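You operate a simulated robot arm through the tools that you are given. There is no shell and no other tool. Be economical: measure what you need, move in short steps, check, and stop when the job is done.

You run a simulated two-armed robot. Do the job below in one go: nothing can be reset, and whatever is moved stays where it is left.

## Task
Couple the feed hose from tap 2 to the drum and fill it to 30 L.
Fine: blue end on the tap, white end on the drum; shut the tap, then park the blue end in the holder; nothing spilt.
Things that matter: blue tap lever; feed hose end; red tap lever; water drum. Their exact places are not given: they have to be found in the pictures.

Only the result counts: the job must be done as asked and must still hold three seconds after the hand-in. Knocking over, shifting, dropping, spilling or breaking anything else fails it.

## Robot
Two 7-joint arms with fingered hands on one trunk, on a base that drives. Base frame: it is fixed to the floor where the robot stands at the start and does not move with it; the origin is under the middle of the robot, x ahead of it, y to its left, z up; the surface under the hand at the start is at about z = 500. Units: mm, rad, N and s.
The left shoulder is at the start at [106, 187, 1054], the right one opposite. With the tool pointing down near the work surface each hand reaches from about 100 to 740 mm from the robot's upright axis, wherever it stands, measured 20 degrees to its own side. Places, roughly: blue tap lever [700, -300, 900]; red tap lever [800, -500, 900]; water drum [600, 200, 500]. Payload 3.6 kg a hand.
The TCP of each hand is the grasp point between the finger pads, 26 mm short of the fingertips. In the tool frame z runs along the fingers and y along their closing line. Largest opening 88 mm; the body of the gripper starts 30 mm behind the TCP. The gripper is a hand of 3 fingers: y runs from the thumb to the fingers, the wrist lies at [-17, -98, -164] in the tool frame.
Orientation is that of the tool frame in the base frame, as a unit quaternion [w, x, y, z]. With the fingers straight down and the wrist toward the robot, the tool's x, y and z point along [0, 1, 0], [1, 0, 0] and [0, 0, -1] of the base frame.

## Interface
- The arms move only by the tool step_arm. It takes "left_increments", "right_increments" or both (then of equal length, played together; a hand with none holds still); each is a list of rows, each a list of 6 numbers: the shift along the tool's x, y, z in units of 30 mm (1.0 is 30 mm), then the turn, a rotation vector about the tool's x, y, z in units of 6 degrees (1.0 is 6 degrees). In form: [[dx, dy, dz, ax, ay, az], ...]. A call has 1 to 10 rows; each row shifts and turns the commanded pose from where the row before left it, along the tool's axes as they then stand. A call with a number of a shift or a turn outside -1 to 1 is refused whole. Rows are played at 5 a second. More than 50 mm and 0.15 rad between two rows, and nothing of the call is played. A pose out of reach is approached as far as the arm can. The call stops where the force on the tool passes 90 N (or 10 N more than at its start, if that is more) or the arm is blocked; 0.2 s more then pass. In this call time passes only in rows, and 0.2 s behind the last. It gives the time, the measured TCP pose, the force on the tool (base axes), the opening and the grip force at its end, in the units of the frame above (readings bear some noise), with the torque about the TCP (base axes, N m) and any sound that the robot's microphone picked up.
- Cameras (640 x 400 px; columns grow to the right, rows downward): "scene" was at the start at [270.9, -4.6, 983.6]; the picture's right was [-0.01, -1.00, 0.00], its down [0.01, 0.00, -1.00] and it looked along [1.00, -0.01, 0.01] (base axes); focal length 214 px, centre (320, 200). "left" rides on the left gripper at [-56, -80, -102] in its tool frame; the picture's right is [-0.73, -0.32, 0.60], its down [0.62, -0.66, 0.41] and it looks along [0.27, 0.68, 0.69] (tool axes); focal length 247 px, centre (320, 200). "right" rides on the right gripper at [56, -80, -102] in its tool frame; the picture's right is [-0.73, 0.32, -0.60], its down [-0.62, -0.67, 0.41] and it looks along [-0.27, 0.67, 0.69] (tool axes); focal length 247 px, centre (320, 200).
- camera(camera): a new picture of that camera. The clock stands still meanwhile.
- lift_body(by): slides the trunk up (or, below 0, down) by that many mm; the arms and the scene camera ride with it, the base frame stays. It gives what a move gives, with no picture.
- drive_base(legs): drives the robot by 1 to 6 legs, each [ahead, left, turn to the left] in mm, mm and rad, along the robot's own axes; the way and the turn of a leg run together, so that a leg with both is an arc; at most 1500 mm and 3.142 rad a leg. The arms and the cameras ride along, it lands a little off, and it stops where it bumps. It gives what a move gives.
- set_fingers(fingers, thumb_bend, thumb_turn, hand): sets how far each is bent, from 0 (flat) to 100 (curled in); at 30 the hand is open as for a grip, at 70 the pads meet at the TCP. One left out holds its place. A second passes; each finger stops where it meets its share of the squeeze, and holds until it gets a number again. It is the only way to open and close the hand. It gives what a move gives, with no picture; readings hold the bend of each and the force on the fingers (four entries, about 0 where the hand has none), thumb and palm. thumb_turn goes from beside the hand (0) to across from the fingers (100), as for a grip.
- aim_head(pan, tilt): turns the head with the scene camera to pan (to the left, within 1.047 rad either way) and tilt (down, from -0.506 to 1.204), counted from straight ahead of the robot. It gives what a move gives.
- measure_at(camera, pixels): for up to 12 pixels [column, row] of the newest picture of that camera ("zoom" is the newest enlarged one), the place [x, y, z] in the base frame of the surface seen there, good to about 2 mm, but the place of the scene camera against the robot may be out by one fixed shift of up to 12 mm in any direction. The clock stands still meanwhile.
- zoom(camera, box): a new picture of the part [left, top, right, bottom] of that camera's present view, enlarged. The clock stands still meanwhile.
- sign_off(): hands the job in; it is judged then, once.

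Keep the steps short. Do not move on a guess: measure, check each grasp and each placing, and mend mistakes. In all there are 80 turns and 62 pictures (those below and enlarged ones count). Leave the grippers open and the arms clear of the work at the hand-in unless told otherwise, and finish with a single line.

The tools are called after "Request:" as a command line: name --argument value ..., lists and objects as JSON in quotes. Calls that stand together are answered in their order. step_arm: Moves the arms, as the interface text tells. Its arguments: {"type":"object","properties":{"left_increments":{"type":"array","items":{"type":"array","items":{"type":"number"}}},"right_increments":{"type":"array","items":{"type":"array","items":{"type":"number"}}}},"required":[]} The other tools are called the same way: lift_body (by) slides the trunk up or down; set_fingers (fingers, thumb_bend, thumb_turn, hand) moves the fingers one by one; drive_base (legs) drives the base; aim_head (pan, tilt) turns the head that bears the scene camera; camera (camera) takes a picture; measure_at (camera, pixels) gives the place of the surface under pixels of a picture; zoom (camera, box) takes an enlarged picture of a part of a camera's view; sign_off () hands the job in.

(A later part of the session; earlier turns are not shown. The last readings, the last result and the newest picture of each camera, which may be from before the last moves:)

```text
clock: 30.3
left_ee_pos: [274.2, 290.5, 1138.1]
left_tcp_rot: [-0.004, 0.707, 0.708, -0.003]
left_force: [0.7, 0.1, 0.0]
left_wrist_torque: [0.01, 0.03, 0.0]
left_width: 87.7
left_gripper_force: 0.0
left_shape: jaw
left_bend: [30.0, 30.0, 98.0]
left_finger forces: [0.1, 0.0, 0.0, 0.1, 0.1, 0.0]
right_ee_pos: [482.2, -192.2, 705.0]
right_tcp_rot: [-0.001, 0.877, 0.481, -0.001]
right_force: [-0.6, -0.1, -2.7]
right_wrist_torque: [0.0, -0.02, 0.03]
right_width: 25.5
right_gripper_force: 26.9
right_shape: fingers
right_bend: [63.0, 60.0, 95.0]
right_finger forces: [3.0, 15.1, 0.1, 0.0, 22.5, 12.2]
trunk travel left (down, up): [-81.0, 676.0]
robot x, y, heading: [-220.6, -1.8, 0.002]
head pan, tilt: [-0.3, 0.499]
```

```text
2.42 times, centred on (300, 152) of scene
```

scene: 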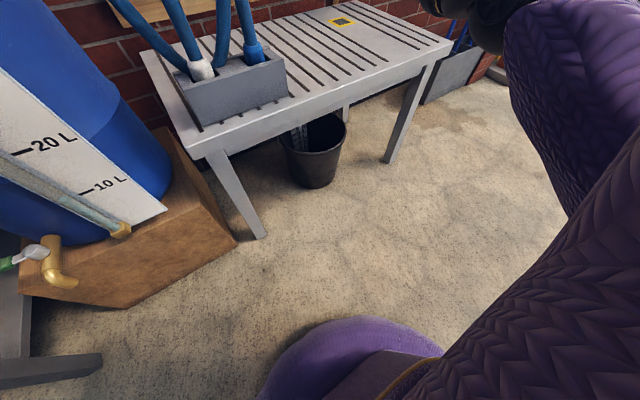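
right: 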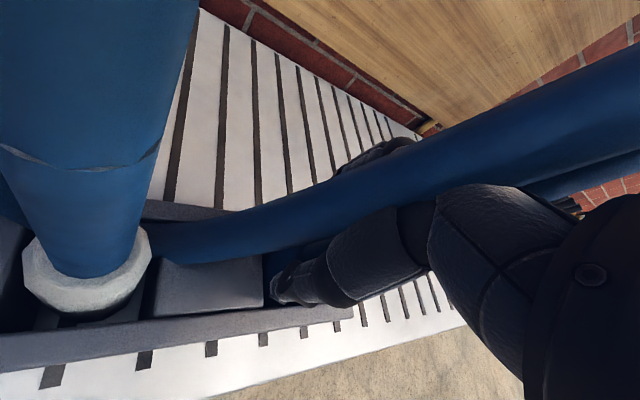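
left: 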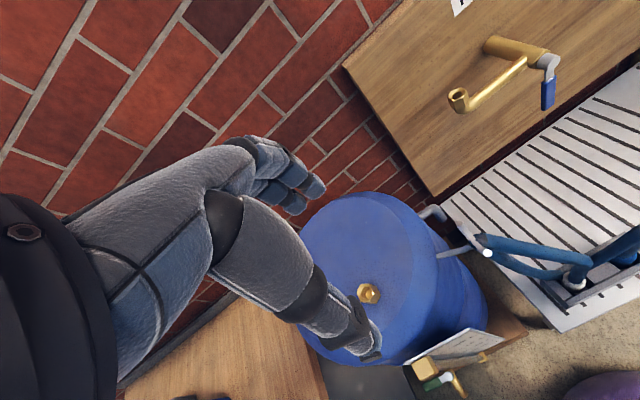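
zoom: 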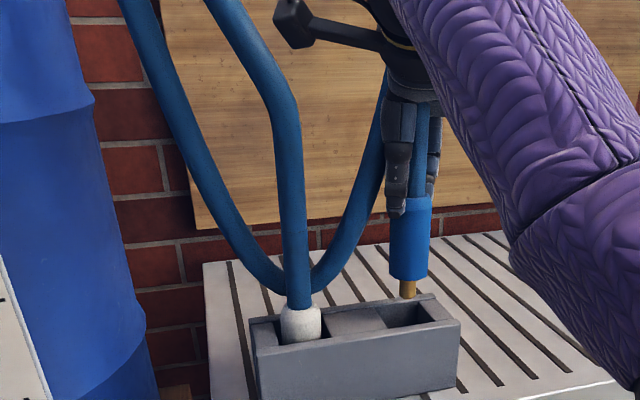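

It's lifted clear: a blue collar with a brass plug below it, which goes into the tap's hex socket. I'll measure the plug against the TCP.

Request:
measure_at --camera "zoom" --pixels '[[408, 294], [408, 285], [408, 276], [408, 240], [412, 215], [395, 270], [424, 270], [402, 288], [414, 288]]'

Request:
camera --camera "left"

```text
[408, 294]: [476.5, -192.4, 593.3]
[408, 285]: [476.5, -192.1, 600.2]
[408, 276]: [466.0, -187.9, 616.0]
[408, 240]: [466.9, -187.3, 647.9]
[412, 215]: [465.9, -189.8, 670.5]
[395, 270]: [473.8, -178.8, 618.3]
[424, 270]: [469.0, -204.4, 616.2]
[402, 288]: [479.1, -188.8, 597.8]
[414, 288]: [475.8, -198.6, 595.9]
```

```text
36 pictures are left
```

left: 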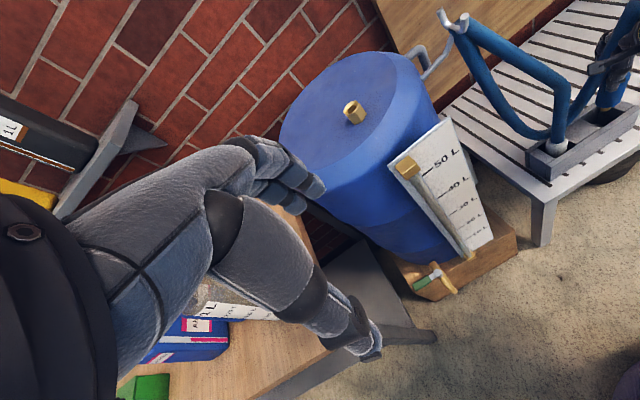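

In the wrist frame the plug tip is about 108 mm below the TCP. Now raise the trunk, drive forward toward the tap, and look with the right camera.

Request:
lift_body --by 320

Request:
step_arm --right_increments '[[0, 0, -1, 0, 0, 0], [0, 0, -1, 0, 0, 0], [0, 0, -1, 0, 0, 0], [0, 0, -1, 0, 0, 0]]'

Request:
drive_base --legs '[[200, 0, 0]]'

Request:
camera --camera "right"

Request:
camera --camera "scene"

```text
clock: 33.5
left_ee_pos: [273.7, 290.4, 1459.4]
left_tcp_rot: [-0.005, 0.707, 0.707, -0.005]
left_force: [-0.6, 0.0, -0.6]
left_wrist_torque: [-0.02, 0.01, -0.02]
left_width: 87.6
left_gripper_force: 0.2
left_shape: jaw
left_bend: [30.0, 30.0, 98.0]
left_finger forces: [0.1, 0.0, 0.0, 0.0, 0.1, 0.0]
right_ee_pos: [481.4, -191.2, 1022.9]
right_tcp_rot: [0.0, 0.877, 0.481, 0.0]
right_force: [0.5, 0.6, -2.3]
right_wrist_torque: [-0.01, 0.0, 0.0]
right_width: 25.2
right_gripper_force: 26.1
right_shape: fingers
right_bend: [63.0, 60.0, 95.0]
right_finger forces: [3.1, 15.1, 0.0, 0.0, 22.3, 11.6]
trunk travel left (down, up): [-401.0, 356.0]
robot x, y, heading: [-223.4, 6.1, 0.001]
head pan, tilt: [-0.3, 0.499]
```

```text
clock: 34.5
left_ee_pos: [273.3, 290.6, 1457.5]
left_tcp_rot: [-0.005, 0.707, 0.707, -0.004]
left_force: [0.0, 0.4, -0.1]
left_wrist_torque: [-0.01, 0.0, 0.01]
left_width: 87.7
left_gripper_force: 0.0
left_shape: jaw
left_bend: [30.0, 30.0, 98.0]
left_finger forces: [0.0, 0.0, 0.1, 0.0, 0.1, 0.0]
right_ee_pos: [480.6, -189.7, 1141.5]
right_tcp_rot: [-0.001, 0.876, 0.482, 0.0]
right_force: [0.1, -0.6, -1.9]
right_wrist_torque: [0.02, 0.0, 0.01]
right_width: 25.4
right_gripper_force: 25.3
right_shape: fingers
right_bend: [63.0, 60.0, 94.0]
right_finger forces: [3.2, 15.2, 0.0, 0.0, 22.1, 11.1]
trunk travel left (down, up): [-401.0, 356.0]
robot x, y, heading: [-219.5, 1.3, 0.001]
head pan, tilt: [-0.3, 0.499]
```

```text
clock: 36.1
left_ee_pos: [475.9, 286.6, 1456.4]
left_tcp_rot: [-0.004, 0.709, 0.705, -0.005]
left_force: [1.1, -0.5, 0.0]
left_wrist_torque: [0.01, 0.02, -0.04]
left_width: 87.8
left_gripper_force: 0.1
left_shape: jaw
left_bend: [30.0, 30.0, 98.0]
left_finger forces: [0.0, 0.1, 0.0, 0.0, 0.0, 0.1]
right_ee_pos: [681.3, -194.0, 1140.9]
right_tcp_rot: [0.001, 0.878, 0.478, 0.0]
right_force: [-0.2, 0.2, -2.4]
right_wrist_torque: [-0.03, -0.01, -0.01]
right_width: 25.3
right_gripper_force: 26.3
right_shape: fingers
right_bend: [63.0, 60.0, 94.0]
right_finger forces: [3.4, 15.2, 0.0, 0.0, 22.1, 11.0]
trunk travel left (down, up): [-401.0, 356.0]
robot x, y, heading: [-19.9, 1.7, -0.009]
head pan, tilt: [-0.3, 0.499]
```

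```text
35 pictures are left
```

right: 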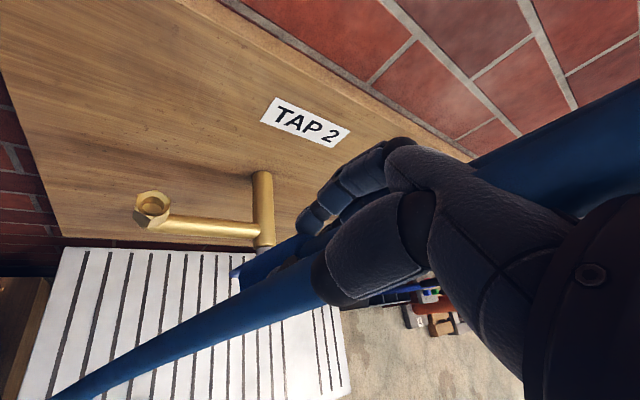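

```text
34 pictures are left
```

scene: 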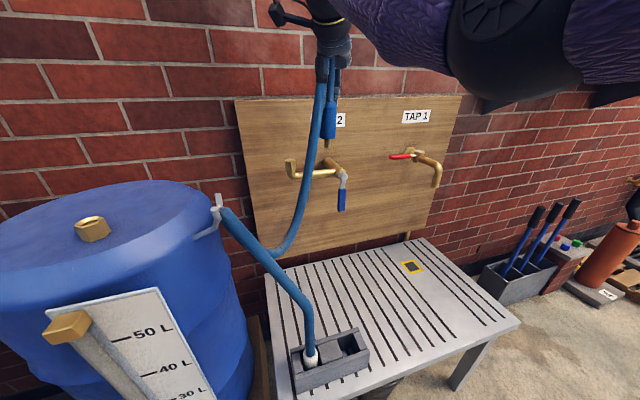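

Excellent view of the socket at (152, 207). I'll zoom in to measure its rim.

Request:
zoom --camera "right" --box '[104, 172, 200, 232]'

Request:
zoom --camera "scene" --box '[270, 60, 398, 220]'

```text
6.67 times, centred on (152, 202) of right
```

zoom: 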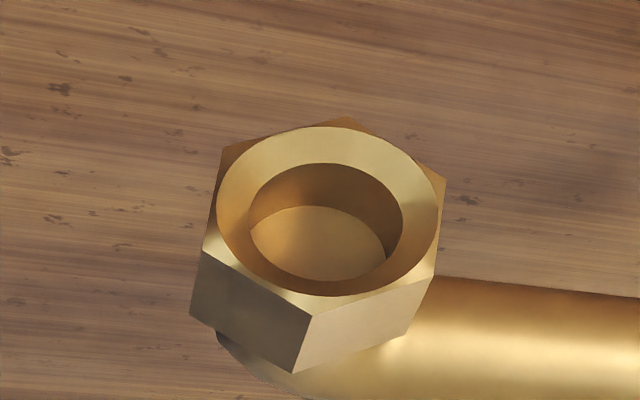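

```text
2.50 times, centred on (334, 140) of scene
```

zoom: 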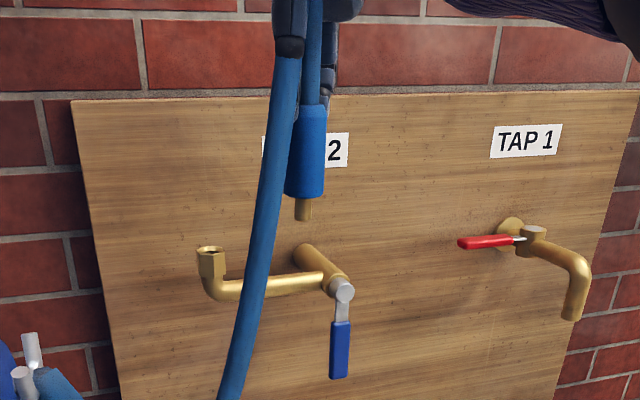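

Request:
measure_at --camera "right" --pixels '[[155.7, 191.5], [137.2, 202], [169.2, 205.5], [153.5, 215.6], [143, 195.5], [167, 197], [142, 212.5], [165, 212], [152, 208], [150, 204]]'

Request:
measure_at --camera "zoom" --pixels '[[302, 218], [302, 210], [295, 208], [310, 208], [303, 190], [290, 185], [320, 188], [200, 249], [222, 250], [211, 246], [212, 255], [211, 248.5]]'

```text
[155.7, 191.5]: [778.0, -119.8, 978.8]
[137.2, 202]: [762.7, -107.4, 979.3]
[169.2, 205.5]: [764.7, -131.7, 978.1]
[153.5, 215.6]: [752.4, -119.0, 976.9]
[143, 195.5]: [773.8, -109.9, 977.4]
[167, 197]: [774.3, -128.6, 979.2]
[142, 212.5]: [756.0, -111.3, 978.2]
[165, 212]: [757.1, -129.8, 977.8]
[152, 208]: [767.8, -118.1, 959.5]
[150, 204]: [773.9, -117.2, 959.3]
```

```text
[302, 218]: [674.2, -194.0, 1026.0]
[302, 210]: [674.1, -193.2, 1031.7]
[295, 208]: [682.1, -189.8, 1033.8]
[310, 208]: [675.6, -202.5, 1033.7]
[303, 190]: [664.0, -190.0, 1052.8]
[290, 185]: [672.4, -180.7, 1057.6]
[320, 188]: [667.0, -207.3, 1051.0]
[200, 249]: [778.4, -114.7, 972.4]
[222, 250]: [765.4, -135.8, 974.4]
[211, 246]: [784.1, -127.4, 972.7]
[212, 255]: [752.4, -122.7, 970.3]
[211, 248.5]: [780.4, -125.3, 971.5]
```

The socket centre is (765.3, -119.6) with its rim at z 978 and a bore 19 mm deep. The plug sits 1–2 mm left of the TCP. Moving above the socket.

Request:
step_arm --right_increments '[[0.89, 0.2575, 0, 0, 0, 0], [0.89, 0.2575, 0, 0, 0, 0], [0.89, 0.2575, 0, 0, 0, 0], [0.89, 0.2575, 0, 0, 0, 0], [0, 0, 0.6, 0, 0, 0], [0, 0, 0.6, 0, 0, 0]]'

Request:
aim_head --pan -0.15 --tilt 0.3

Request:
zoom --camera "scene" --box '[256, 120, 384, 240]'

```text
clock: 37.5
left_ee_pos: [477.3, 287.0, 1458.3]
left_tcp_rot: [-0.005, 0.709, 0.705, -0.005]
left_force: [0.6, -0.1, 0.3]
left_wrist_torque: [-0.01, -0.01, -0.01]
left_width: 87.6
left_gripper_force: 0.0
left_shape: jaw
left_bend: [30.0, 30.0, 98.0]
left_finger forces: [0.0, 0.0, 0.1, 0.1, 0.0, 0.0]
right_ee_pos: [696.3, -152.2, 1096.9]
right_tcp_rot: [0.0, 0.878, 0.479, -0.001]
right_force: [0.7, -0.1, -2.1]
right_wrist_torque: [0.03, 0.03, -0.02]
right_width: 25.5
right_gripper_force: 24.7
right_shape: fingers
right_bend: [63.0, 60.0, 94.0]
right_finger forces: [3.6, 15.3, 0.0, 0.1, 21.9, 10.2]
right hand out of reach, approached as far as the arm can: row 2, 3, 4
trunk travel left (down, up): [-401.0, 356.0]
robot x, y, heading: [-16.2, -0.3, -0.011]
head pan, tilt: [-0.3, 0.499]
```

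```text
clock: 38.2
left_ee_pos: [473.8, 287.0, 1458.5]
left_tcp_rot: [-0.004, 0.709, 0.706, -0.004]
left_force: [0.6, 0.2, 0.1]
left_wrist_torque: [0.02, 0.0, 0.02]
left_width: 87.5
left_gripper_force: 0.0
left_shape: jaw
left_bend: [30.0, 30.0, 98.0]
left_finger forces: [0.0, 0.0, 0.0, 0.0, 0.0, 0.0]
right_ee_pos: [697.0, -151.0, 1097.9]
right_tcp_rot: [0.0, 0.878, 0.479, 0.0]
right_force: [0.2, -1.4, -2.5]
right_wrist_torque: [-0.04, -0.02, 0.02]
right_width: 24.8
right_gripper_force: 25.3
right_shape: fingers
right_bend: [63.0, 60.0, 94.0]
right_finger forces: [3.5, 15.3, 0.1, 0.0, 21.9, 10.2]
trunk travel left (down, up): [-401.0, 356.0]
robot x, y, heading: [-16.4, 1.0, -0.003]
head pan, tilt: [-0.15, 0.3]
```

```text
3.33 times, centred on (320, 180) of scene
```

zoom: 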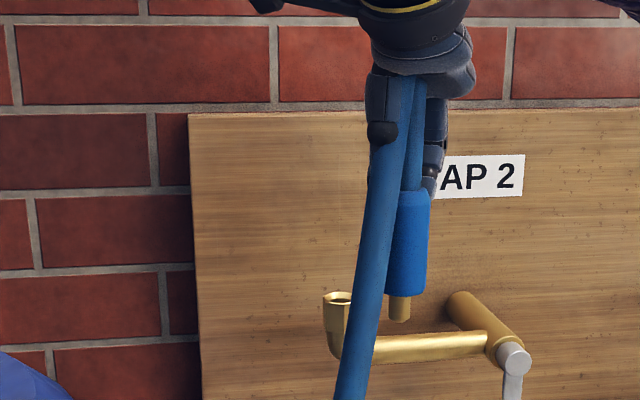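

The arm is at its reach limit, so I'll raise slightly and drive the base forward 75 mm.

Request:
step_arm --right_increments '[[0, 0, -1, 0, 0, 0]]'

Request:
drive_base --legs '[[75, 0, 0]]'

```text
clock: 38.6
left_ee_pos: [473.6, 287.5, 1458.9]
left_tcp_rot: [-0.005, 0.709, 0.705, -0.005]
left_force: [0.2, 0.2, 0.6]
left_wrist_torque: [0.02, -0.04, -0.01]
left_width: 87.5
left_gripper_force: 0.0
left_shape: jaw
left_bend: [30.0, 30.0, 98.0]
left_finger forces: [0.0, 0.0, 0.0, 0.0, 0.0, 0.0]
right_ee_pos: [695.7, -151.2, 1129.0]
right_tcp_rot: [0.0, 0.878, 0.479, 0.0]
right_force: [-0.5, 0.0, -1.7]
right_wrist_torque: [-0.01, -0.01, 0.02]
right_width: 24.9
right_gripper_force: 25.4
right_shape: fingers
right_bend: [63.0, 60.0, 94.0]
right_finger forces: [3.6, 15.3, 0.0, 0.0, 21.8, 10.2]
trunk travel left (down, up): [-401.0, 356.0]
robot x, y, heading: [-21.6, -1.9, -0.002]
head pan, tilt: [-0.15, 0.3]
```

```text
clock: 39.7
left_ee_pos: [553.0, 287.2, 1456.7]
left_tcp_rot: [-0.006, 0.708, 0.706, -0.005]
left_force: [1.0, 0.6, -0.6]
left_wrist_torque: [-0.04, 0.01, 0.02]
left_width: 88.0
left_gripper_force: 0.0
left_shape: jaw
left_bend: [30.0, 30.0, 98.0]
left_finger forces: [0.1, 0.1, 0.1, 0.0, 0.1, 0.0]
right_ee_pos: [773.2, -150.1, 1127.1]
right_tcp_rot: [-0.001, 0.877, 0.48, 0.0]
right_force: [0.3, -0.5, -2.4]
right_wrist_torque: [-0.03, 0.02, 0.04]
right_width: 25.2
right_gripper_force: 25.1
right_shape: fingers
right_bend: [63.0, 60.0, 94.0]
right_finger forces: [3.6, 15.3, 0.0, 0.0, 21.8, 10.1]
trunk travel left (down, up): [-401.0, 356.0]
robot x, y, heading: [56.5, -1.5, -0.009]
head pan, tilt: [-0.15, 0.3]
```

Request:
step_arm --right_increments '[[0.67, -0.74, 0, 0, 0, 0], [0, 0, 0.8, 0, 0, 0]]'

Request:
zoom --camera "scene" --box '[256, 140, 352, 230]'

Request:
camera --camera "right"

```text
clock: 40.3
left_ee_pos: [551.5, 286.5, 1456.8]
left_tcp_rot: [-0.005, 0.708, 0.706, -0.004]
left_force: [-0.2, 0.2, -0.1]
left_wrist_torque: [0.02, 0.02, 0.01]
left_width: 87.7
left_gripper_force: 0.0
left_shape: jaw
left_bend: [30.0, 30.0, 98.0]
left_finger forces: [0.0, 0.0, 0.1, 0.0, 0.0, 0.1]
right_ee_pos: [765.9, -122.6, 1103.1]
right_tcp_rot: [0.0, 0.878, 0.478, 0.0]
right_force: [0.6, 0.5, -1.2]
right_wrist_torque: [-0.03, -0.02, -0.03]
right_width: 25.0
right_gripper_force: 25.7
right_shape: fingers
right_bend: [63.0, 60.0, 94.0]
right_finger forces: [3.6, 15.3, 0.1, 0.1, 21.8, 9.9]
trunk travel left (down, up): [-401.0, 356.0]
robot x, y, heading: [55.3, -0.3, -0.009]
head pan, tilt: [-0.15, 0.3]
```

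```text
4.44 times, centred on (304, 185) of scene
```

zoom: 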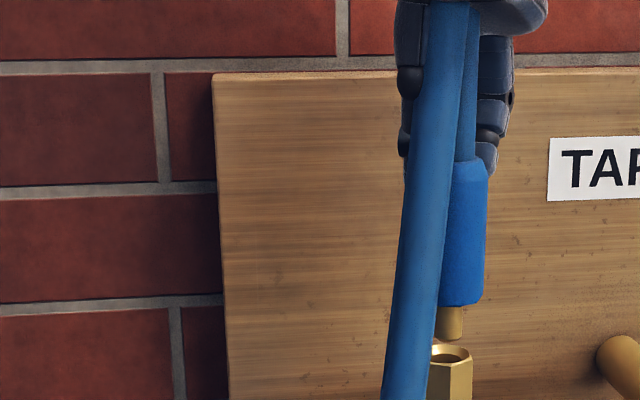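

```text
29 pictures are left
```

right: 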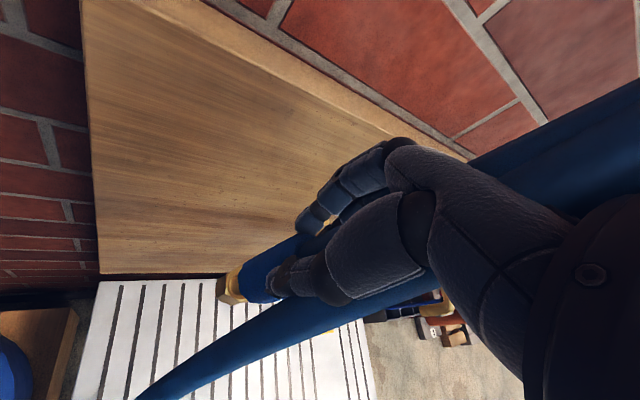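

Laterally aligned (plug at column ~451, socket ~451). I'll check depth by measuring both.

Request:
measure_at --camera "zoom" --pixels '[[452, 325], [452, 318], [462, 322], [442, 322], [452, 365], [455, 347], [470, 352], [436, 350], [452, 380], [455, 285]]'

```text
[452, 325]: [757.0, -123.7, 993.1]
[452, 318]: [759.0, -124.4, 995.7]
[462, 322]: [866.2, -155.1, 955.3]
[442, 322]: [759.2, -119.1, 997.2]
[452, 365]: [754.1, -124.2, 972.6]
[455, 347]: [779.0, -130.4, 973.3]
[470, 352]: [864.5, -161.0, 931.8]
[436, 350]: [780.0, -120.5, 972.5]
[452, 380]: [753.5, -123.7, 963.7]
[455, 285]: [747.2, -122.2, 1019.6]
```

Plug and socket line up within about 1 mm. Lowering gently into the socket.

Request:
step_arm --right_increments '[[0, 0, 0.4, 0, 0, 0], [0, 0, 0.4, 0, 0, 0], [0, 0, 0.3, 0, 0, 0], [0, 0, 0.2, 0, 0, 0]]'

Request:
zoom --camera "scene" --box '[256, 140, 352, 230]'

```text
clock: 41.3
left_ee_pos: [550.3, 286.5, 1458.1]
left_tcp_rot: [-0.004, 0.708, 0.706, -0.004]
left_force: [0.4, -0.5, -0.1]
left_wrist_torque: [0.03, 0.0, 0.02]
left_width: 87.6
left_gripper_force: 0.1
left_shape: jaw
left_bend: [30.0, 30.0, 98.0]
left_finger forces: [0.1, 0.0, 0.1, 0.1, 0.0, 0.0]
right_ee_pos: [765.2, -121.1, 1072.3]
right_tcp_rot: [0.004, 0.878, 0.479, 0.006]
right_force: [7.1, -2.6, 18.9]
right_wrist_torque: [-0.11, 0.3, -0.03]
right_width: 25.0
right_gripper_force: 32.9
right_shape: fingers
right_bend: [63.0, 60.0, 94.0]
right_finger forces: [4.3, 18.5, 0.0, 0.0, 21.9, 20.7]
trunk travel left (down, up): [-401.0, 356.0]
robot x, y, heading: [58.9, -4.2, 0.001]
head pan, tilt: [-0.15, 0.3]
```

```text
4.44 times, centred on (304, 185) of scene
```

zoom: 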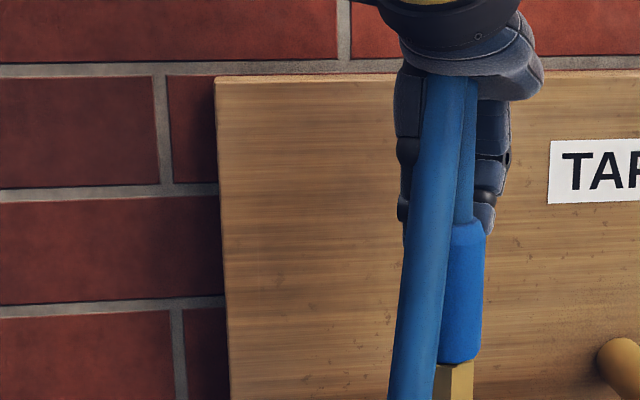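

The collar is down on the hex nut. I'll press slightly to confirm it's seated.

Request:
step_arm --right_increments '[[0, 0, 0.3, 0, 0, 0], [0, 0, 0.3, 0, 0, 0]]'

```text
clock: 41.9
left_ee_pos: [542.5, 287.1, 1461.3]
left_tcp_rot: [-0.002, 0.709, 0.705, -0.002]
left_force: [0.1, -0.1, -0.4]
left_wrist_torque: [-0.02, -0.01, 0.03]
left_width: 87.7
left_gripper_force: 0.2
left_shape: jaw
left_bend: [30.0, 30.0, 98.0]
left_finger forces: [0.0, 0.1, 0.1, 0.0, 0.1, 0.0]
right_ee_pos: [767.3, -120.6, 1071.4]
right_tcp_rot: [0.011, 0.878, 0.478, 0.019]
right_force: [4.5, -7.4, 61.5]
right_wrist_torque: [0.01, 1.43, -0.05]
right_width: 25.0
right_gripper_force: 49.6
right_shape: fingers
right_bend: [64.0, 60.0, 95.0]
right_finger forces: [0.9, 20.4, 0.0, 0.0, 25.1, 52.4]
trunk travel left (down, up): [-401.0, 356.0]
robot x, y, heading: [55.7, -3.7, -0.003]
head pan, tilt: [-0.15, 0.3]
```

Solid at 61 N with no further travel: seated. Relieve the push, open, and lift away.

Request:
step_arm --right_increments '[[0, 0, -0.7, 0, 0, 0]]'

Request:
set_fingers --hand "right" --fingers 35 --thumb_bend 35

Request:
step_arm --right_increments '[[0, 0, -1, 0, 0, 0], [0, 0, -1, 0, 0, 0], [0, 0, -1, 0, 0, 0], [0, 0, -1, 0, 0, 0]]'

Request:
camera --camera "scene"

```text
clock: 42.3
left_ee_pos: [550.3, 286.7, 1458.6]
left_tcp_rot: [-0.004, 0.708, 0.706, -0.004]
left_force: [0.2, 0.0, 0.6]
left_wrist_torque: [0.01, -0.02, 0.03]
left_width: 88.0
left_gripper_force: 0.0
left_shape: jaw
left_bend: [30.0, 30.0, 98.0]
left_finger forces: [0.2, 0.0, 0.0, 0.0, 0.0, 0.0]
right_ee_pos: [764.9, -122.0, 1071.1]
right_tcp_rot: [0.001, 0.877, 0.48, 0.004]
right_force: [13.3, -4.5, 17.3]
right_wrist_torque: [-0.16, 0.1, 0.01]
right_width: 24.6
right_gripper_force: 35.7
right_shape: fingers
right_bend: [62.0, 61.0, 94.0]
right_finger forces: [5.3, 21.6, 0.1, 0.0, 20.1, 24.0]
trunk travel left (down, up): [-401.0, 356.0]
robot x, y, heading: [55.1, -3.4, -0.004]
head pan, tilt: [-0.15, 0.3]
```

```text
clock: 43.3
left_ee_pos: [549.7, 287.4, 1458.7]
left_tcp_rot: [-0.004, 0.709, 0.706, -0.004]
left_force: [0.3, 0.3, 0.1]
left_wrist_torque: [-0.02, -0.01, -0.01]
left_width: 87.7
left_gripper_force: 0.1
left_shape: jaw
left_bend: [30.0, 30.0, 98.0]
left_finger forces: [0.0, 0.0, 0.0, 0.1, 0.0, 0.0]
right_ee_pos: [764.7, -120.4, 1072.3]
right_tcp_rot: [0.001, 0.878, 0.479, 0.002]
right_force: [9.6, -1.0, 19.5]
right_wrist_torque: [0.14, 0.48, -0.05]
right_width: 77.5
right_gripper_force: 11.9
right_shape: fingers
right_bend: [35.0, 35.0, 97.0]
right_finger forces: [0.0, 0.0, 0.1, 0.0, 1.9, 21.9]
trunk travel left (down, up): [-401.0, 356.0]
robot x, y, heading: [56.2, -0.9, -0.007]
head pan, tilt: [-0.15, 0.3]
```

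```text
clock: 44.3
left_ee_pos: [550.0, 288.5, 1457.7]
left_tcp_rot: [-0.004, 0.708, 0.706, -0.005]
left_force: [-0.2, -0.2, -0.3]
left_wrist_torque: [0.04, 0.0, 0.01]
left_width: 87.8
left_gripper_force: 0.0
left_shape: jaw
left_bend: [30.0, 30.0, 98.0]
left_finger forces: [0.0, 0.0, 0.0, 0.0, 0.0, 0.0]
right_ee_pos: [758.7, -122.4, 1188.2]
right_tcp_rot: [-0.001, 0.877, 0.48, -0.001]
right_force: [-0.7, 1.0, -0.3]
right_wrist_torque: [-0.04, 0.0, 0.01]
right_width: 77.5
right_gripper_force: 0.0
right_shape: fingers
right_bend: [35.0, 35.0, 97.0]
right_finger forces: [0.0, 0.0, 0.1, 0.0, 0.0, 0.1]
right hand out of reach, approached as far as the arm can: row 4
trunk travel left (down, up): [-401.0, 356.0]
robot x, y, heading: [54.9, -4.9, -0.004]
head pan, tilt: [-0.15, 0.3]
```

```text
27 pictures are left
```

scene: 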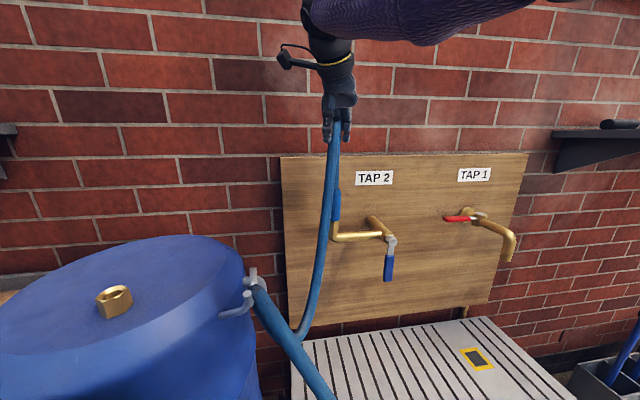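

The blue end is on tap 2 and stays. Next the white end: drive back, lower the trunk, and put the right hand above it.

Request:
drive_base --legs '[[-275, 0, 0]]'

Request:
lift_body --by -320

Request:
aim_head --pan -0.1 --tilt 0.5

Request:
camera --camera "right"

```text
clock: 46.2
left_ee_pos: [276.0, 288.6, 1458.6]
left_tcp_rot: [-0.004, 0.707, 0.707, -0.004]
left_force: [-0.9, -0.3, 0.3]
left_wrist_torque: [0.03, -0.02, 0.0]
left_width: 87.5
left_gripper_force: 0.0
left_shape: jaw
left_bend: [30.0, 30.0, 98.0]
left_finger forces: [0.0, 0.0, 0.1, 0.0, 0.1, 0.0]
right_ee_pos: [486.8, -118.7, 1187.9]
right_tcp_rot: [0.0, 0.877, 0.481, 0.001]
right_force: [-0.2, 0.3, 0.8]
right_wrist_torque: [0.01, -0.03, 0.0]
right_width: 77.6
right_gripper_force: 0.0
right_shape: fingers
right_bend: [35.0, 35.0, 97.0]
right_finger forces: [0.1, 0.0, 0.1, 0.1, 0.1, 0.1]
trunk travel left (down, up): [-401.0, 356.0]
robot x, y, heading: [-221.5, 1.6, 0.001]
head pan, tilt: [-0.15, 0.3]
```

```text
clock: 49.4
left_ee_pos: [276.8, 288.9, 1137.7]
left_tcp_rot: [-0.004, 0.707, 0.707, -0.005]
left_force: [0.8, 0.3, 0.7]
left_wrist_torque: [0.0, -0.03, 0.01]
left_width: 87.4
left_gripper_force: 0.0
left_shape: jaw
left_bend: [30.0, 30.0, 98.0]
left_finger forces: [0.0, 0.0, 0.0, 0.0, 0.1, 0.0]
right_ee_pos: [486.7, -119.0, 868.3]
right_tcp_rot: [0.001, 0.877, 0.48, 0.0]
right_force: [0.2, -0.7, 1.0]
right_wrist_torque: [-0.02, 0.0, 0.03]
right_width: 77.5
right_gripper_force: 0.1
right_shape: fingers
right_bend: [35.0, 35.0, 97.0]
right_finger forces: [0.0, 0.1, 0.0, 0.1, 0.0, 0.0]
trunk travel left (down, up): [-81.0, 676.0]
robot x, y, heading: [-219.1, 3.3, -0.003]
head pan, tilt: [-0.15, 0.3]
```

```text
clock: 50.1
left_ee_pos: [277.4, 289.6, 1138.6]
left_tcp_rot: [-0.005, 0.707, 0.707, -0.005]
left_force: [-0.2, 0.6, 0.1]
left_wrist_torque: [-0.01, 0.01, 0.02]
left_width: 87.8
left_gripper_force: 0.0
left_shape: jaw
left_bend: [30.0, 30.0, 98.0]
left_finger forces: [0.0, 0.0, 0.1, 0.1, 0.0, 0.0]
right_ee_pos: [486.9, -118.6, 867.1]
right_tcp_rot: [0.001, 0.877, 0.48, 0.0]
right_force: [0.3, 0.1, 0.7]
right_wrist_torque: [-0.01, 0.03, -0.03]
right_width: 77.3
right_gripper_force: 0.0
right_shape: fingers
right_bend: [35.0, 35.0, 97.0]
right_finger forces: [0.0, 0.1, 0.1, 0.0, 0.0, 0.1]
trunk travel left (down, up): [-81.0, 676.0]
robot x, y, heading: [-218.3, -4.2, 0.004]
head pan, tilt: [-0.099, 0.499]
```

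```text
26 pictures are left
```

right: 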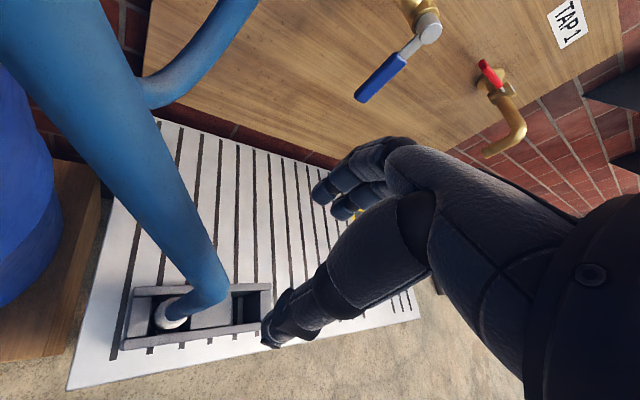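

The white end's centre is about (482, -91.5). I'll align and descend to z ≈ 613.

Request:
step_arm --right_increments '[[0.67, -0.63, 0, 0, 0, 0], [0, 0, 0.94, 0, 0, 0], [0, 0, 0.94, 0, 0, 0], [0, 0, 0.94, 0, 0, 0], [0, 0, 0.94, 0, 0, 0], [0, 0, 0.94, 0, 0, 0], [0, 0, 0.94, 0, 0, 0], [0, 0, 0.94, 0, 0, 0], [0, 0, 0.94, 0, 0, 0]]'

Request:
camera --camera "right"

Request:
zoom --camera "scene" --box '[240, 100, 400, 200]'

```text
clock: 52.1
left_ee_pos: [277.0, 288.8, 1137.8]
left_tcp_rot: [-0.005, 0.707, 0.707, -0.004]
left_force: [0.6, 0.3, -0.8]
left_wrist_torque: [0.0, -0.01, -0.01]
left_width: 87.6
left_gripper_force: 0.1
left_shape: jaw
left_bend: [30.0, 30.0, 98.0]
left_finger forces: [0.0, 0.0, 0.0, 0.0, 0.0, 0.0]
right_ee_pos: [482.5, -92.2, 639.0]
right_tcp_rot: [0.001, 0.877, 0.48, 0.001]
right_force: [0.4, 0.3, -0.4]
right_wrist_torque: [0.02, -0.01, 0.03]
right_width: 77.3
right_gripper_force: 0.1
right_shape: fingers
right_bend: [35.0, 35.0, 97.0]
right_finger forces: [0.0, 0.0, 0.0, 0.1, 0.0, 0.0]
trunk travel left (down, up): [-81.0, 676.0]
robot x, y, heading: [-214.4, -1.8, 0.0]
head pan, tilt: [-0.099, 0.499]
```

```text
25 pictures are left
```

right: 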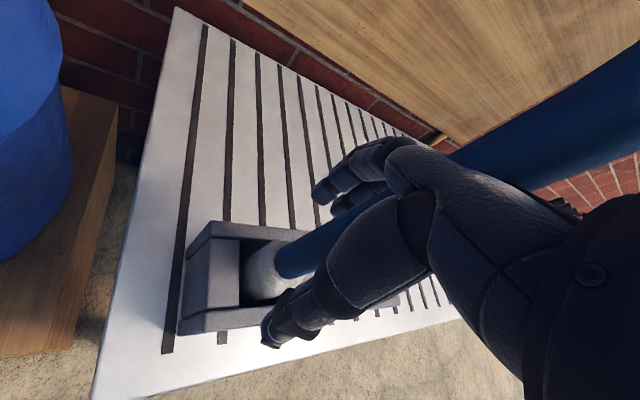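

```text
4.00 times, centred on (320, 150) of scene
```

zoom: 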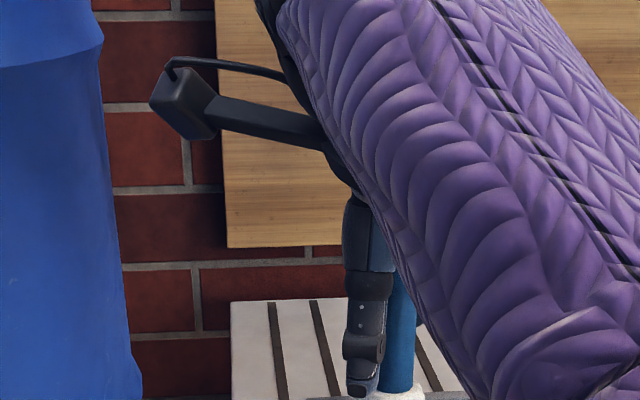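

The hand is centred over the white collar. Descend 27 mm and close.

Request:
step_arm --right_increments '[[0, 0, 0.5, 0, 0, 0], [0, 0, 0.4, 0, 0, 0]]'

Request:
set_fingers --hand "right" --fingers 75 --thumb_bend 75

Request:
step_arm --right_increments '[[0, 0, -0.5, 0, 0, 0], [0, 0, -1, 0, 0, 0], [0, 0, -1, 0, 0, 0], [0, 0, -1, 0, 0, 0]]'

```text
clock: 52.7
left_ee_pos: [277.1, 288.8, 1139.3]
left_tcp_rot: [-0.004, 0.707, 0.707, -0.005]
left_force: [-0.1, 0.4, 0.1]
left_wrist_torque: [0.01, 0.0, 0.03]
left_width: 87.6
left_gripper_force: 0.0
left_shape: jaw
left_bend: [30.0, 30.0, 98.0]
left_finger forces: [0.0, 0.0, 0.1, 0.0, 0.0, 0.1]
right_ee_pos: [482.7, -92.1, 615.3]
right_tcp_rot: [0.001, 0.877, 0.481, 0.001]
right_force: [0.1, 0.4, 4.4]
right_wrist_torque: [0.02, 0.0, -0.01]
right_width: 77.3
right_gripper_force: 2.0
right_shape: fingers
right_bend: [35.0, 35.0, 97.0]
right_finger forces: [0.0, 0.0, 0.0, 0.0, 0.2, 4.0]
trunk travel left (down, up): [-81.0, 676.0]
robot x, y, heading: [-217.5, -0.6, -0.001]
head pan, tilt: [-0.099, 0.499]
```

```text
clock: 53.7
left_ee_pos: [276.3, 289.3, 1137.8]
left_tcp_rot: [-0.005, 0.707, 0.707, -0.004]
left_force: [-1.4, 0.2, 1.0]
left_wrist_torque: [-0.04, -0.01, 0.01]
left_width: 87.7
left_gripper_force: 0.0
left_shape: jaw
left_bend: [30.0, 30.0, 98.0]
left_finger forces: [0.0, 0.0, 0.0, 0.1, 0.1, 0.1]
right_ee_pos: [482.7, -92.3, 615.4]
right_tcp_rot: [0.001, 0.877, 0.481, 0.001]
right_force: [1.8, -0.1, 7.4]
right_wrist_torque: [-0.05, -0.12, 0.0]
right_width: 27.7
right_gripper_force: 25.8
right_shape: fingers
right_bend: [62.0, 57.0, 97.0]
right_finger forces: [14.5, 8.2, 0.0, 0.0, 20.6, 8.8]
trunk travel left (down, up): [-81.0, 676.0]
robot x, y, heading: [-212.8, -1.1, -0.001]
head pan, tilt: [-0.099, 0.499]
```

```text
clock: 54.7
left_ee_pos: [277.9, 290.6, 1137.9]
left_tcp_rot: [-0.004, 0.707, 0.707, -0.004]
left_force: [-0.5, -1.2, 0.3]
left_wrist_torque: [-0.01, -0.02, 0.01]
left_width: 87.7
left_gripper_force: 0.1
left_shape: jaw
left_bend: [30.0, 30.0, 98.0]
left_finger forces: [0.0, 0.0, 0.1, 0.0, 0.0, 0.0]
right_ee_pos: [481.5, -93.8, 719.9]
right_tcp_rot: [0.0, 0.877, 0.481, 0.0]
right_force: [0.0, -0.9, -2.1]
right_wrist_torque: [-0.02, -0.03, -0.02]
right_width: 27.9
right_gripper_force: 22.9
right_shape: fingers
right_bend: [62.0, 57.0, 96.0]
right_finger forces: [12.7, 6.8, 0.1, 0.0, 20.3, 6.0]
trunk travel left (down, up): [-81.0, 676.0]
robot x, y, heading: [-217.3, 1.7, 0.005]
head pan, tilt: [-0.099, 0.499]
```

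The white end is gripped and lifted. Before driving left, I'll measure where the left table stands, using the left camera's last picture taken from the same pose. I'll also raise the trunk.

Request:
measure_at --camera "left" --pixels '[[300, 360], [150, 385], [380, 300], [430, 335], [395, 340], [250, 300], [353, 112], [358, 105]]'

Request:
lift_body --by 320

Request:
step_arm --right_increments '[[0, 0, -1, 0, 0, 0], [0, 0, -1, 0, 0, 0], [0, 0, -1, 0, 0, 0], [0, 0, -1, 0, 0, 0]]'

Request:
aim_head --pan 0.35 --tilt 0.7

Request:
camera --camera "scene"

```text
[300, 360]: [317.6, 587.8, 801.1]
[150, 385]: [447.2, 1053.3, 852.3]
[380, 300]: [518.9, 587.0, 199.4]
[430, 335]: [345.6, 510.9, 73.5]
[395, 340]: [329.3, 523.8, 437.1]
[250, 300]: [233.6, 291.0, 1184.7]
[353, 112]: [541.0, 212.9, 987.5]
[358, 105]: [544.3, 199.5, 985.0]
```

```text
clock: 57.9
left_ee_pos: [277.9, 289.6, 1457.3]
left_tcp_rot: [-0.004, 0.708, 0.706, -0.004]
left_force: [0.0, -0.3, -0.3]
left_wrist_torque: [0.0, -0.02, 0.01]
left_width: 87.6
left_gripper_force: 0.2
left_shape: jaw
left_bend: [30.0, 30.0, 98.0]
left_finger forces: [0.1, 0.0, 0.0, 0.0, 0.1, 0.0]
right_ee_pos: [483.3, -90.5, 1039.4]
right_tcp_rot: [0.0, 0.877, 0.48, 0.0]
right_force: [0.1, -0.4, -2.9]
right_wrist_torque: [0.0, 0.0, 0.01]
right_width: 27.7
right_gripper_force: 23.8
right_shape: fingers
right_bend: [62.0, 57.0, 96.0]
right_finger forces: [12.9, 7.0, 0.0, 0.0, 20.6, 5.8]
trunk travel left (down, up): [-401.0, 356.0]
robot x, y, heading: [-216.5, -1.3, 0.0]
head pan, tilt: [-0.099, 0.499]
```

```text
clock: 58.9
left_ee_pos: [277.9, 289.8, 1456.5]
left_tcp_rot: [-0.005, 0.707, 0.707, -0.004]
left_force: [0.3, -0.5, -0.4]
left_wrist_torque: [0.0, 0.01, 0.01]
left_width: 87.8
left_gripper_force: 0.0
left_shape: jaw
left_bend: [30.0, 30.0, 98.0]
left_finger forces: [0.0, 0.0, 0.1, 0.0, 0.0, 0.0]
right_ee_pos: [481.3, -91.1, 1162.1]
right_tcp_rot: [0.0, 0.877, 0.481, 0.001]
right_force: [-0.4, -0.3, -2.8]
right_wrist_torque: [0.01, -0.05, 0.0]
right_width: 27.8
right_gripper_force: 23.5
right_shape: fingers
right_bend: [62.0, 57.0, 96.0]
right_finger forces: [13.0, 6.9, 0.0, 0.0, 20.5, 5.7]
trunk travel left (down, up): [-401.0, 356.0]
robot x, y, heading: [-218.8, -1.7, -0.003]
head pan, tilt: [-0.099, 0.499]
```

```text
clock: 59.8
left_ee_pos: [277.4, 289.1, 1456.8]
left_tcp_rot: [-0.004, 0.707, 0.707, -0.004]
left_force: [0.4, -0.1, 0.3]
left_wrist_torque: [0.01, 0.01, -0.02]
left_width: 87.8
left_gripper_force: 0.0
left_shape: jaw
left_bend: [30.0, 30.0, 98.0]
left_finger forces: [0.0, 0.0, 0.0, 0.1, 0.1, 0.0]
right_ee_pos: [483.1, -90.7, 1160.2]
right_tcp_rot: [0.0, 0.877, 0.481, 0.0]
right_force: [-0.3, 0.2, -2.8]
right_wrist_torque: [0.02, 0.0, 0.02]
right_width: 27.5
right_gripper_force: 23.0
right_shape: fingers
right_bend: [62.0, 57.0, 96.0]
right_finger forces: [13.0, 6.9, 0.0, 0.1, 20.6, 5.7]
trunk travel left (down, up): [-401.0, 356.0]
robot x, y, heading: [-216.2, -4.6, -0.003]
head pan, tilt: [0.351, 0.7]
```

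```text
23 pictures are left
```

scene: 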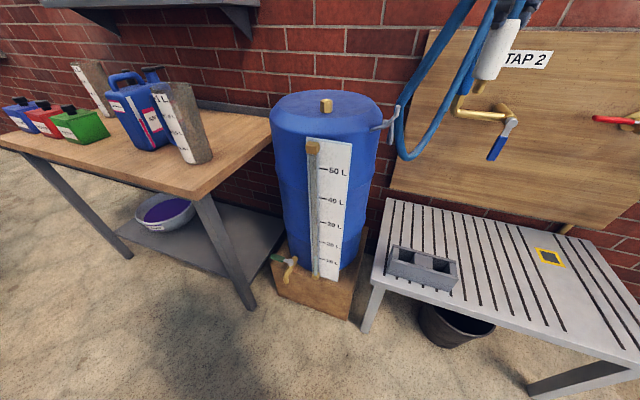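

The floor left of the robot is clear (the table starts at x ≈ 300, y ≈ 500). Driving left 230 mm to bring the white end near the drum inlet, then looking with the right camera.

Request:
drive_base --legs '[[0, 230, 0]]'

Request:
camera --camera "right"

```text
clock: 61.5
left_ee_pos: [279.2, 529.6, 1457.6]
left_tcp_rot: [-0.003, 0.708, 0.706, -0.005]
left_force: [0.8, 0.1, -0.5]
left_wrist_torque: [-0.04, -0.02, 0.0]
left_width: 87.7
left_gripper_force: 0.0
left_shape: jaw
left_bend: [30.0, 30.0, 98.0]
left_finger forces: [0.1, 0.0, 0.1, 0.0, 0.0, 0.0]
right_ee_pos: [482.7, 148.3, 1160.8]
right_tcp_rot: [0.001, 0.877, 0.48, -0.001]
right_force: [-0.1, 0.8, -1.9]
right_wrist_torque: [-0.03, 0.02, 0.0]
right_width: 27.6
right_gripper_force: 22.5
right_shape: fingers
right_bend: [62.0, 57.0, 96.0]
right_finger forces: [13.0, 6.8, 0.0, 0.0, 20.5, 5.5]
trunk travel left (down, up): [-401.0, 356.0]
robot x, y, heading: [-217.7, 239.9, -0.004]
head pan, tilt: [0.351, 0.7]
```

```text
22 pictures are left
```

right: 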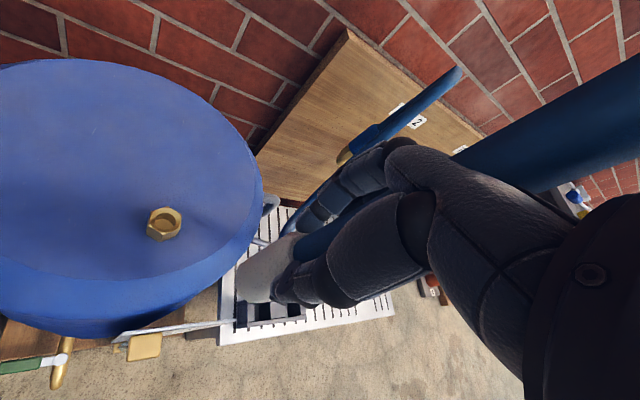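

The inlet is visible at (164, 222). Zooming to measure its rim.

Request:
zoom --camera "right" --box '[124, 197, 204, 247]'

Request:
zoom --camera "scene" --box '[250, 0, 450, 125]'

```text
8.00 times, centred on (164, 222) of right
```

zoom: 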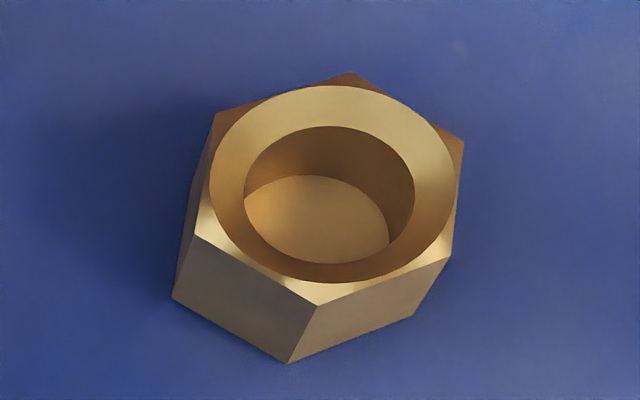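

```text
3.20 times, centred on (350, 62) of scene
```

zoom: 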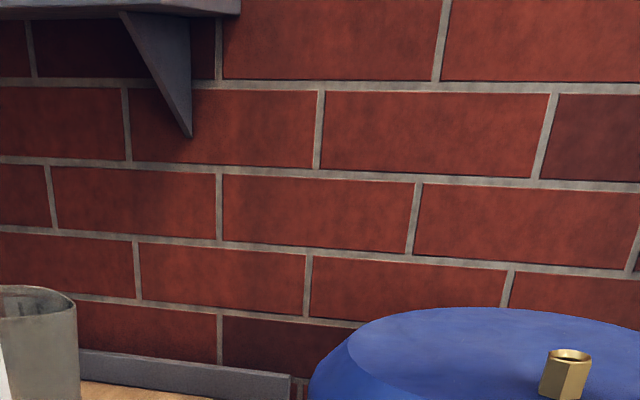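

Request:
measure_at --camera "right" --pixels '[[166.5, 208.3], [150.9, 219.3], [180.2, 220.8], [164.6, 231.7], [157, 211.7], [176, 213], [155.6, 228], [174.3, 228.5], [163, 224]]'

Request:
aim_head --pan -0.1 --tilt 0.5

Request:
camera --camera "scene"

```text
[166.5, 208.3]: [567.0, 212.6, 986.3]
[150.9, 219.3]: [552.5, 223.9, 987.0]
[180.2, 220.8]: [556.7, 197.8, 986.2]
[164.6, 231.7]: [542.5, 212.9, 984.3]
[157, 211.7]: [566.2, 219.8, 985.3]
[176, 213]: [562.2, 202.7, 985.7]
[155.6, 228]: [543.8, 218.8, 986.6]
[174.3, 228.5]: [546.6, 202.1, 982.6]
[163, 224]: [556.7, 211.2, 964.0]
```

```text
clock: 62.4
left_ee_pos: [277.6, 528.8, 1456.6]
left_tcp_rot: [-0.004, 0.708, 0.707, -0.004]
left_force: [-0.2, -0.1, 0.0]
left_wrist_torque: [0.01, -0.01, -0.04]
left_width: 87.7
left_gripper_force: 0.1
left_shape: jaw
left_bend: [30.0, 30.0, 98.0]
left_finger forces: [0.0, 0.1, 0.0, 0.0, 0.0, 0.0]
right_ee_pos: [481.5, 147.4, 1160.3]
right_tcp_rot: [-0.001, 0.877, 0.48, 0.0]
right_force: [0.1, 0.0, -2.2]
right_wrist_torque: [-0.04, 0.01, -0.01]
right_width: 27.7
right_gripper_force: 23.4
right_shape: fingers
right_bend: [62.0, 57.0, 96.0]
right_finger forces: [13.0, 6.9, 0.0, 0.1, 20.3, 5.4]
trunk travel left (down, up): [-401.0, 356.0]
robot x, y, heading: [-218.7, 240.4, 0.0]
head pan, tilt: [-0.099, 0.499]
```

```text
19 pictures are left
```

scene: 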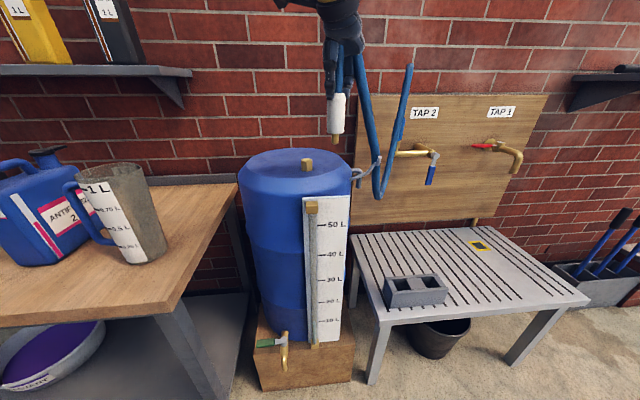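

The inlet centre is (554.7, 211.2) with its rim at z 986. Driving forward 70 mm, then moving the arm above the inlet.

Request:
drive_base --legs '[[70, 0, 0]]'

Request:
step_arm --right_increments '[[0.91, -0.52, 0, 0, 0, 0], [0.91, -0.52, 0, 0, 0, 0], [0, 0, 0.7, 0, 0, 0]]'

Request:
aim_head --pan 0 --tilt 0.45

```text
clock: 63.4
left_ee_pos: [348.4, 528.9, 1456.3]
left_tcp_rot: [-0.005, 0.707, 0.707, -0.005]
left_force: [-0.3, -0.4, -0.2]
left_wrist_torque: [0.0, 0.06, 0.02]
left_width: 87.7
left_gripper_force: 0.1
left_shape: jaw
left_bend: [30.0, 30.0, 98.0]
left_finger forces: [0.2, 0.0, 0.0, 0.0, 0.0, 0.0]
right_ee_pos: [553.2, 148.4, 1158.7]
right_tcp_rot: [0.0, 0.877, 0.48, -0.001]
right_force: [0.6, -0.4, -2.6]
right_wrist_torque: [0.01, -0.04, -0.02]
right_width: 27.6
right_gripper_force: 22.9
right_shape: fingers
right_bend: [62.0, 57.0, 96.0]
right_finger forces: [13.1, 6.9, 0.1, 0.1, 20.3, 5.5]
trunk travel left (down, up): [-401.0, 356.0]
robot x, y, heading: [-148.9, 240.0, 0.005]
head pan, tilt: [-0.099, 0.499]
```

```text
clock: 64.2
left_ee_pos: [345.8, 528.5, 1457.5]
left_tcp_rot: [-0.004, 0.706, 0.708, -0.004]
left_force: [0.2, 0.3, 0.7]
left_wrist_torque: [0.0, 0.01, 0.02]
left_width: 87.8
left_gripper_force: 0.1
left_shape: jaw
left_bend: [30.0, 30.0, 98.0]
left_finger forces: [0.0, 0.0, 0.0, 0.0, 0.0, 0.1]
right_ee_pos: [530.7, 197.5, 1135.4]
right_tcp_rot: [0.0, 0.877, 0.481, 0.0]
right_force: [0.4, -0.5, -2.7]
right_wrist_torque: [-0.02, 0.0, 0.02]
right_width: 27.5
right_gripper_force: 23.4
right_shape: fingers
right_bend: [62.0, 57.0, 96.0]
right_finger forces: [13.1, 6.7, 0.1, 0.0, 20.4, 5.5]
right hand out of reach, approached as far as the arm can: row 1, 2
trunk travel left (down, up): [-401.0, 356.0]
robot x, y, heading: [-148.9, 239.0, 0.0]
head pan, tilt: [-0.099, 0.499]
```

```text
clock: 64.9
left_ee_pos: [346.4, 528.9, 1457.2]
left_tcp_rot: [-0.004, 0.707, 0.707, -0.005]
left_force: [0.7, 0.2, 0.2]
left_wrist_torque: [-0.02, -0.01, -0.01]
left_width: 87.9
left_gripper_force: 0.0
left_shape: jaw
left_bend: [30.0, 30.0, 98.0]
left_finger forces: [0.0, 0.1, 0.1, 0.0, 0.0, 0.0]
right_ee_pos: [531.8, 196.6, 1136.0]
right_tcp_rot: [-0.001, 0.877, 0.48, 0.0]
right_force: [-0.8, 0.7, -2.7]
right_wrist_torque: [-0.01, 0.02, 0.01]
right_width: 27.6
right_gripper_force: 22.8
right_shape: fingers
right_bend: [62.0, 57.0, 96.0]
right_finger forces: [13.1, 6.9, 0.0, 0.0, 20.4, 5.4]
trunk travel left (down, up): [-401.0, 356.0]
robot x, y, heading: [-151.3, 239.9, -0.002]
head pan, tilt: [0.0, 0.45]
```

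Reach-limited again; I'll shift the base instead, 25 mm forward and 40 mm left.

Request:
drive_base --legs '[[25, 40, 0]]'

```text
clock: 65.8
left_ee_pos: [373.8, 572.7, 1456.7]
left_tcp_rot: [-0.004, 0.707, 0.707, -0.005]
left_force: [1.0, 1.2, -0.2]
left_wrist_torque: [-0.01, 0.0, 0.0]
left_width: 87.5
left_gripper_force: 0.0
left_shape: jaw
left_bend: [30.0, 30.0, 98.0]
left_finger forces: [0.1, 0.0, 0.0, 0.0, 0.0, 0.0]
right_ee_pos: [558.5, 238.4, 1134.9]
right_tcp_rot: [0.001, 0.877, 0.48, -0.001]
right_force: [0.2, 0.3, -2.7]
right_wrist_torque: [-0.03, -0.02, -0.02]
right_width: 27.5
right_gripper_force: 23.0
right_shape: fingers
right_bend: [62.0, 57.0, 96.0]
right_finger forces: [13.1, 6.8, 0.0, 0.1, 20.3, 5.3]
trunk travel left (down, up): [-401.0, 356.0]
robot x, y, heading: [-124.5, 281.6, -0.0]
head pan, tilt: [0.0, 0.45]
```

Request:
step_arm --right_increments '[[-0.85, 0.39, 0, 0, 0, 0], [0, 0, 0.7, 0, 0, 0]]'

Request:
camera --camera "scene"

```text
clock: 66.4
left_ee_pos: [372.2, 572.0, 1457.3]
left_tcp_rot: [-0.005, 0.707, 0.707, -0.005]
left_force: [-1.2, 0.4, -0.4]
left_wrist_torque: [-0.02, -0.02, -0.02]
left_width: 87.7
left_gripper_force: 0.1
left_shape: jaw
left_bend: [30.0, 30.0, 98.0]
left_finger forces: [0.1, 0.0, 0.1, 0.0, 0.0, 0.1]
right_ee_pos: [553.2, 209.8, 1115.2]
right_tcp_rot: [0.0, 0.877, 0.481, 0.0]
right_force: [-0.4, 0.4, -2.7]
right_wrist_torque: [0.01, -0.01, 0.01]
right_width: 27.7
right_gripper_force: 22.7
right_shape: fingers
right_bend: [62.0, 57.0, 96.0]
right_finger forces: [13.1, 6.6, 0.0, 0.0, 20.4, 5.2]
trunk travel left (down, up): [-401.0, 356.0]
robot x, y, heading: [-121.3, 279.9, 0.001]
head pan, tilt: [0.0, 0.45]
```

```text
18 pictures are left
```

scene: 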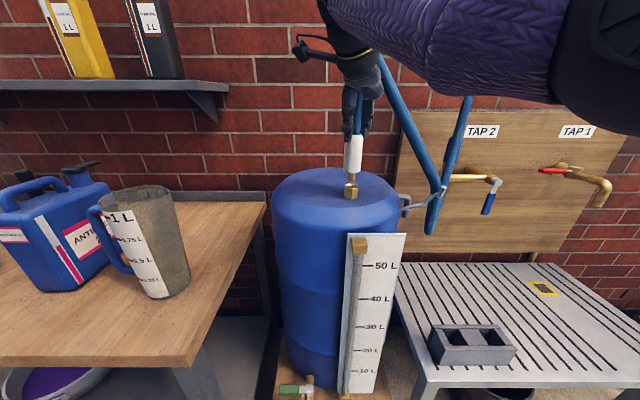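

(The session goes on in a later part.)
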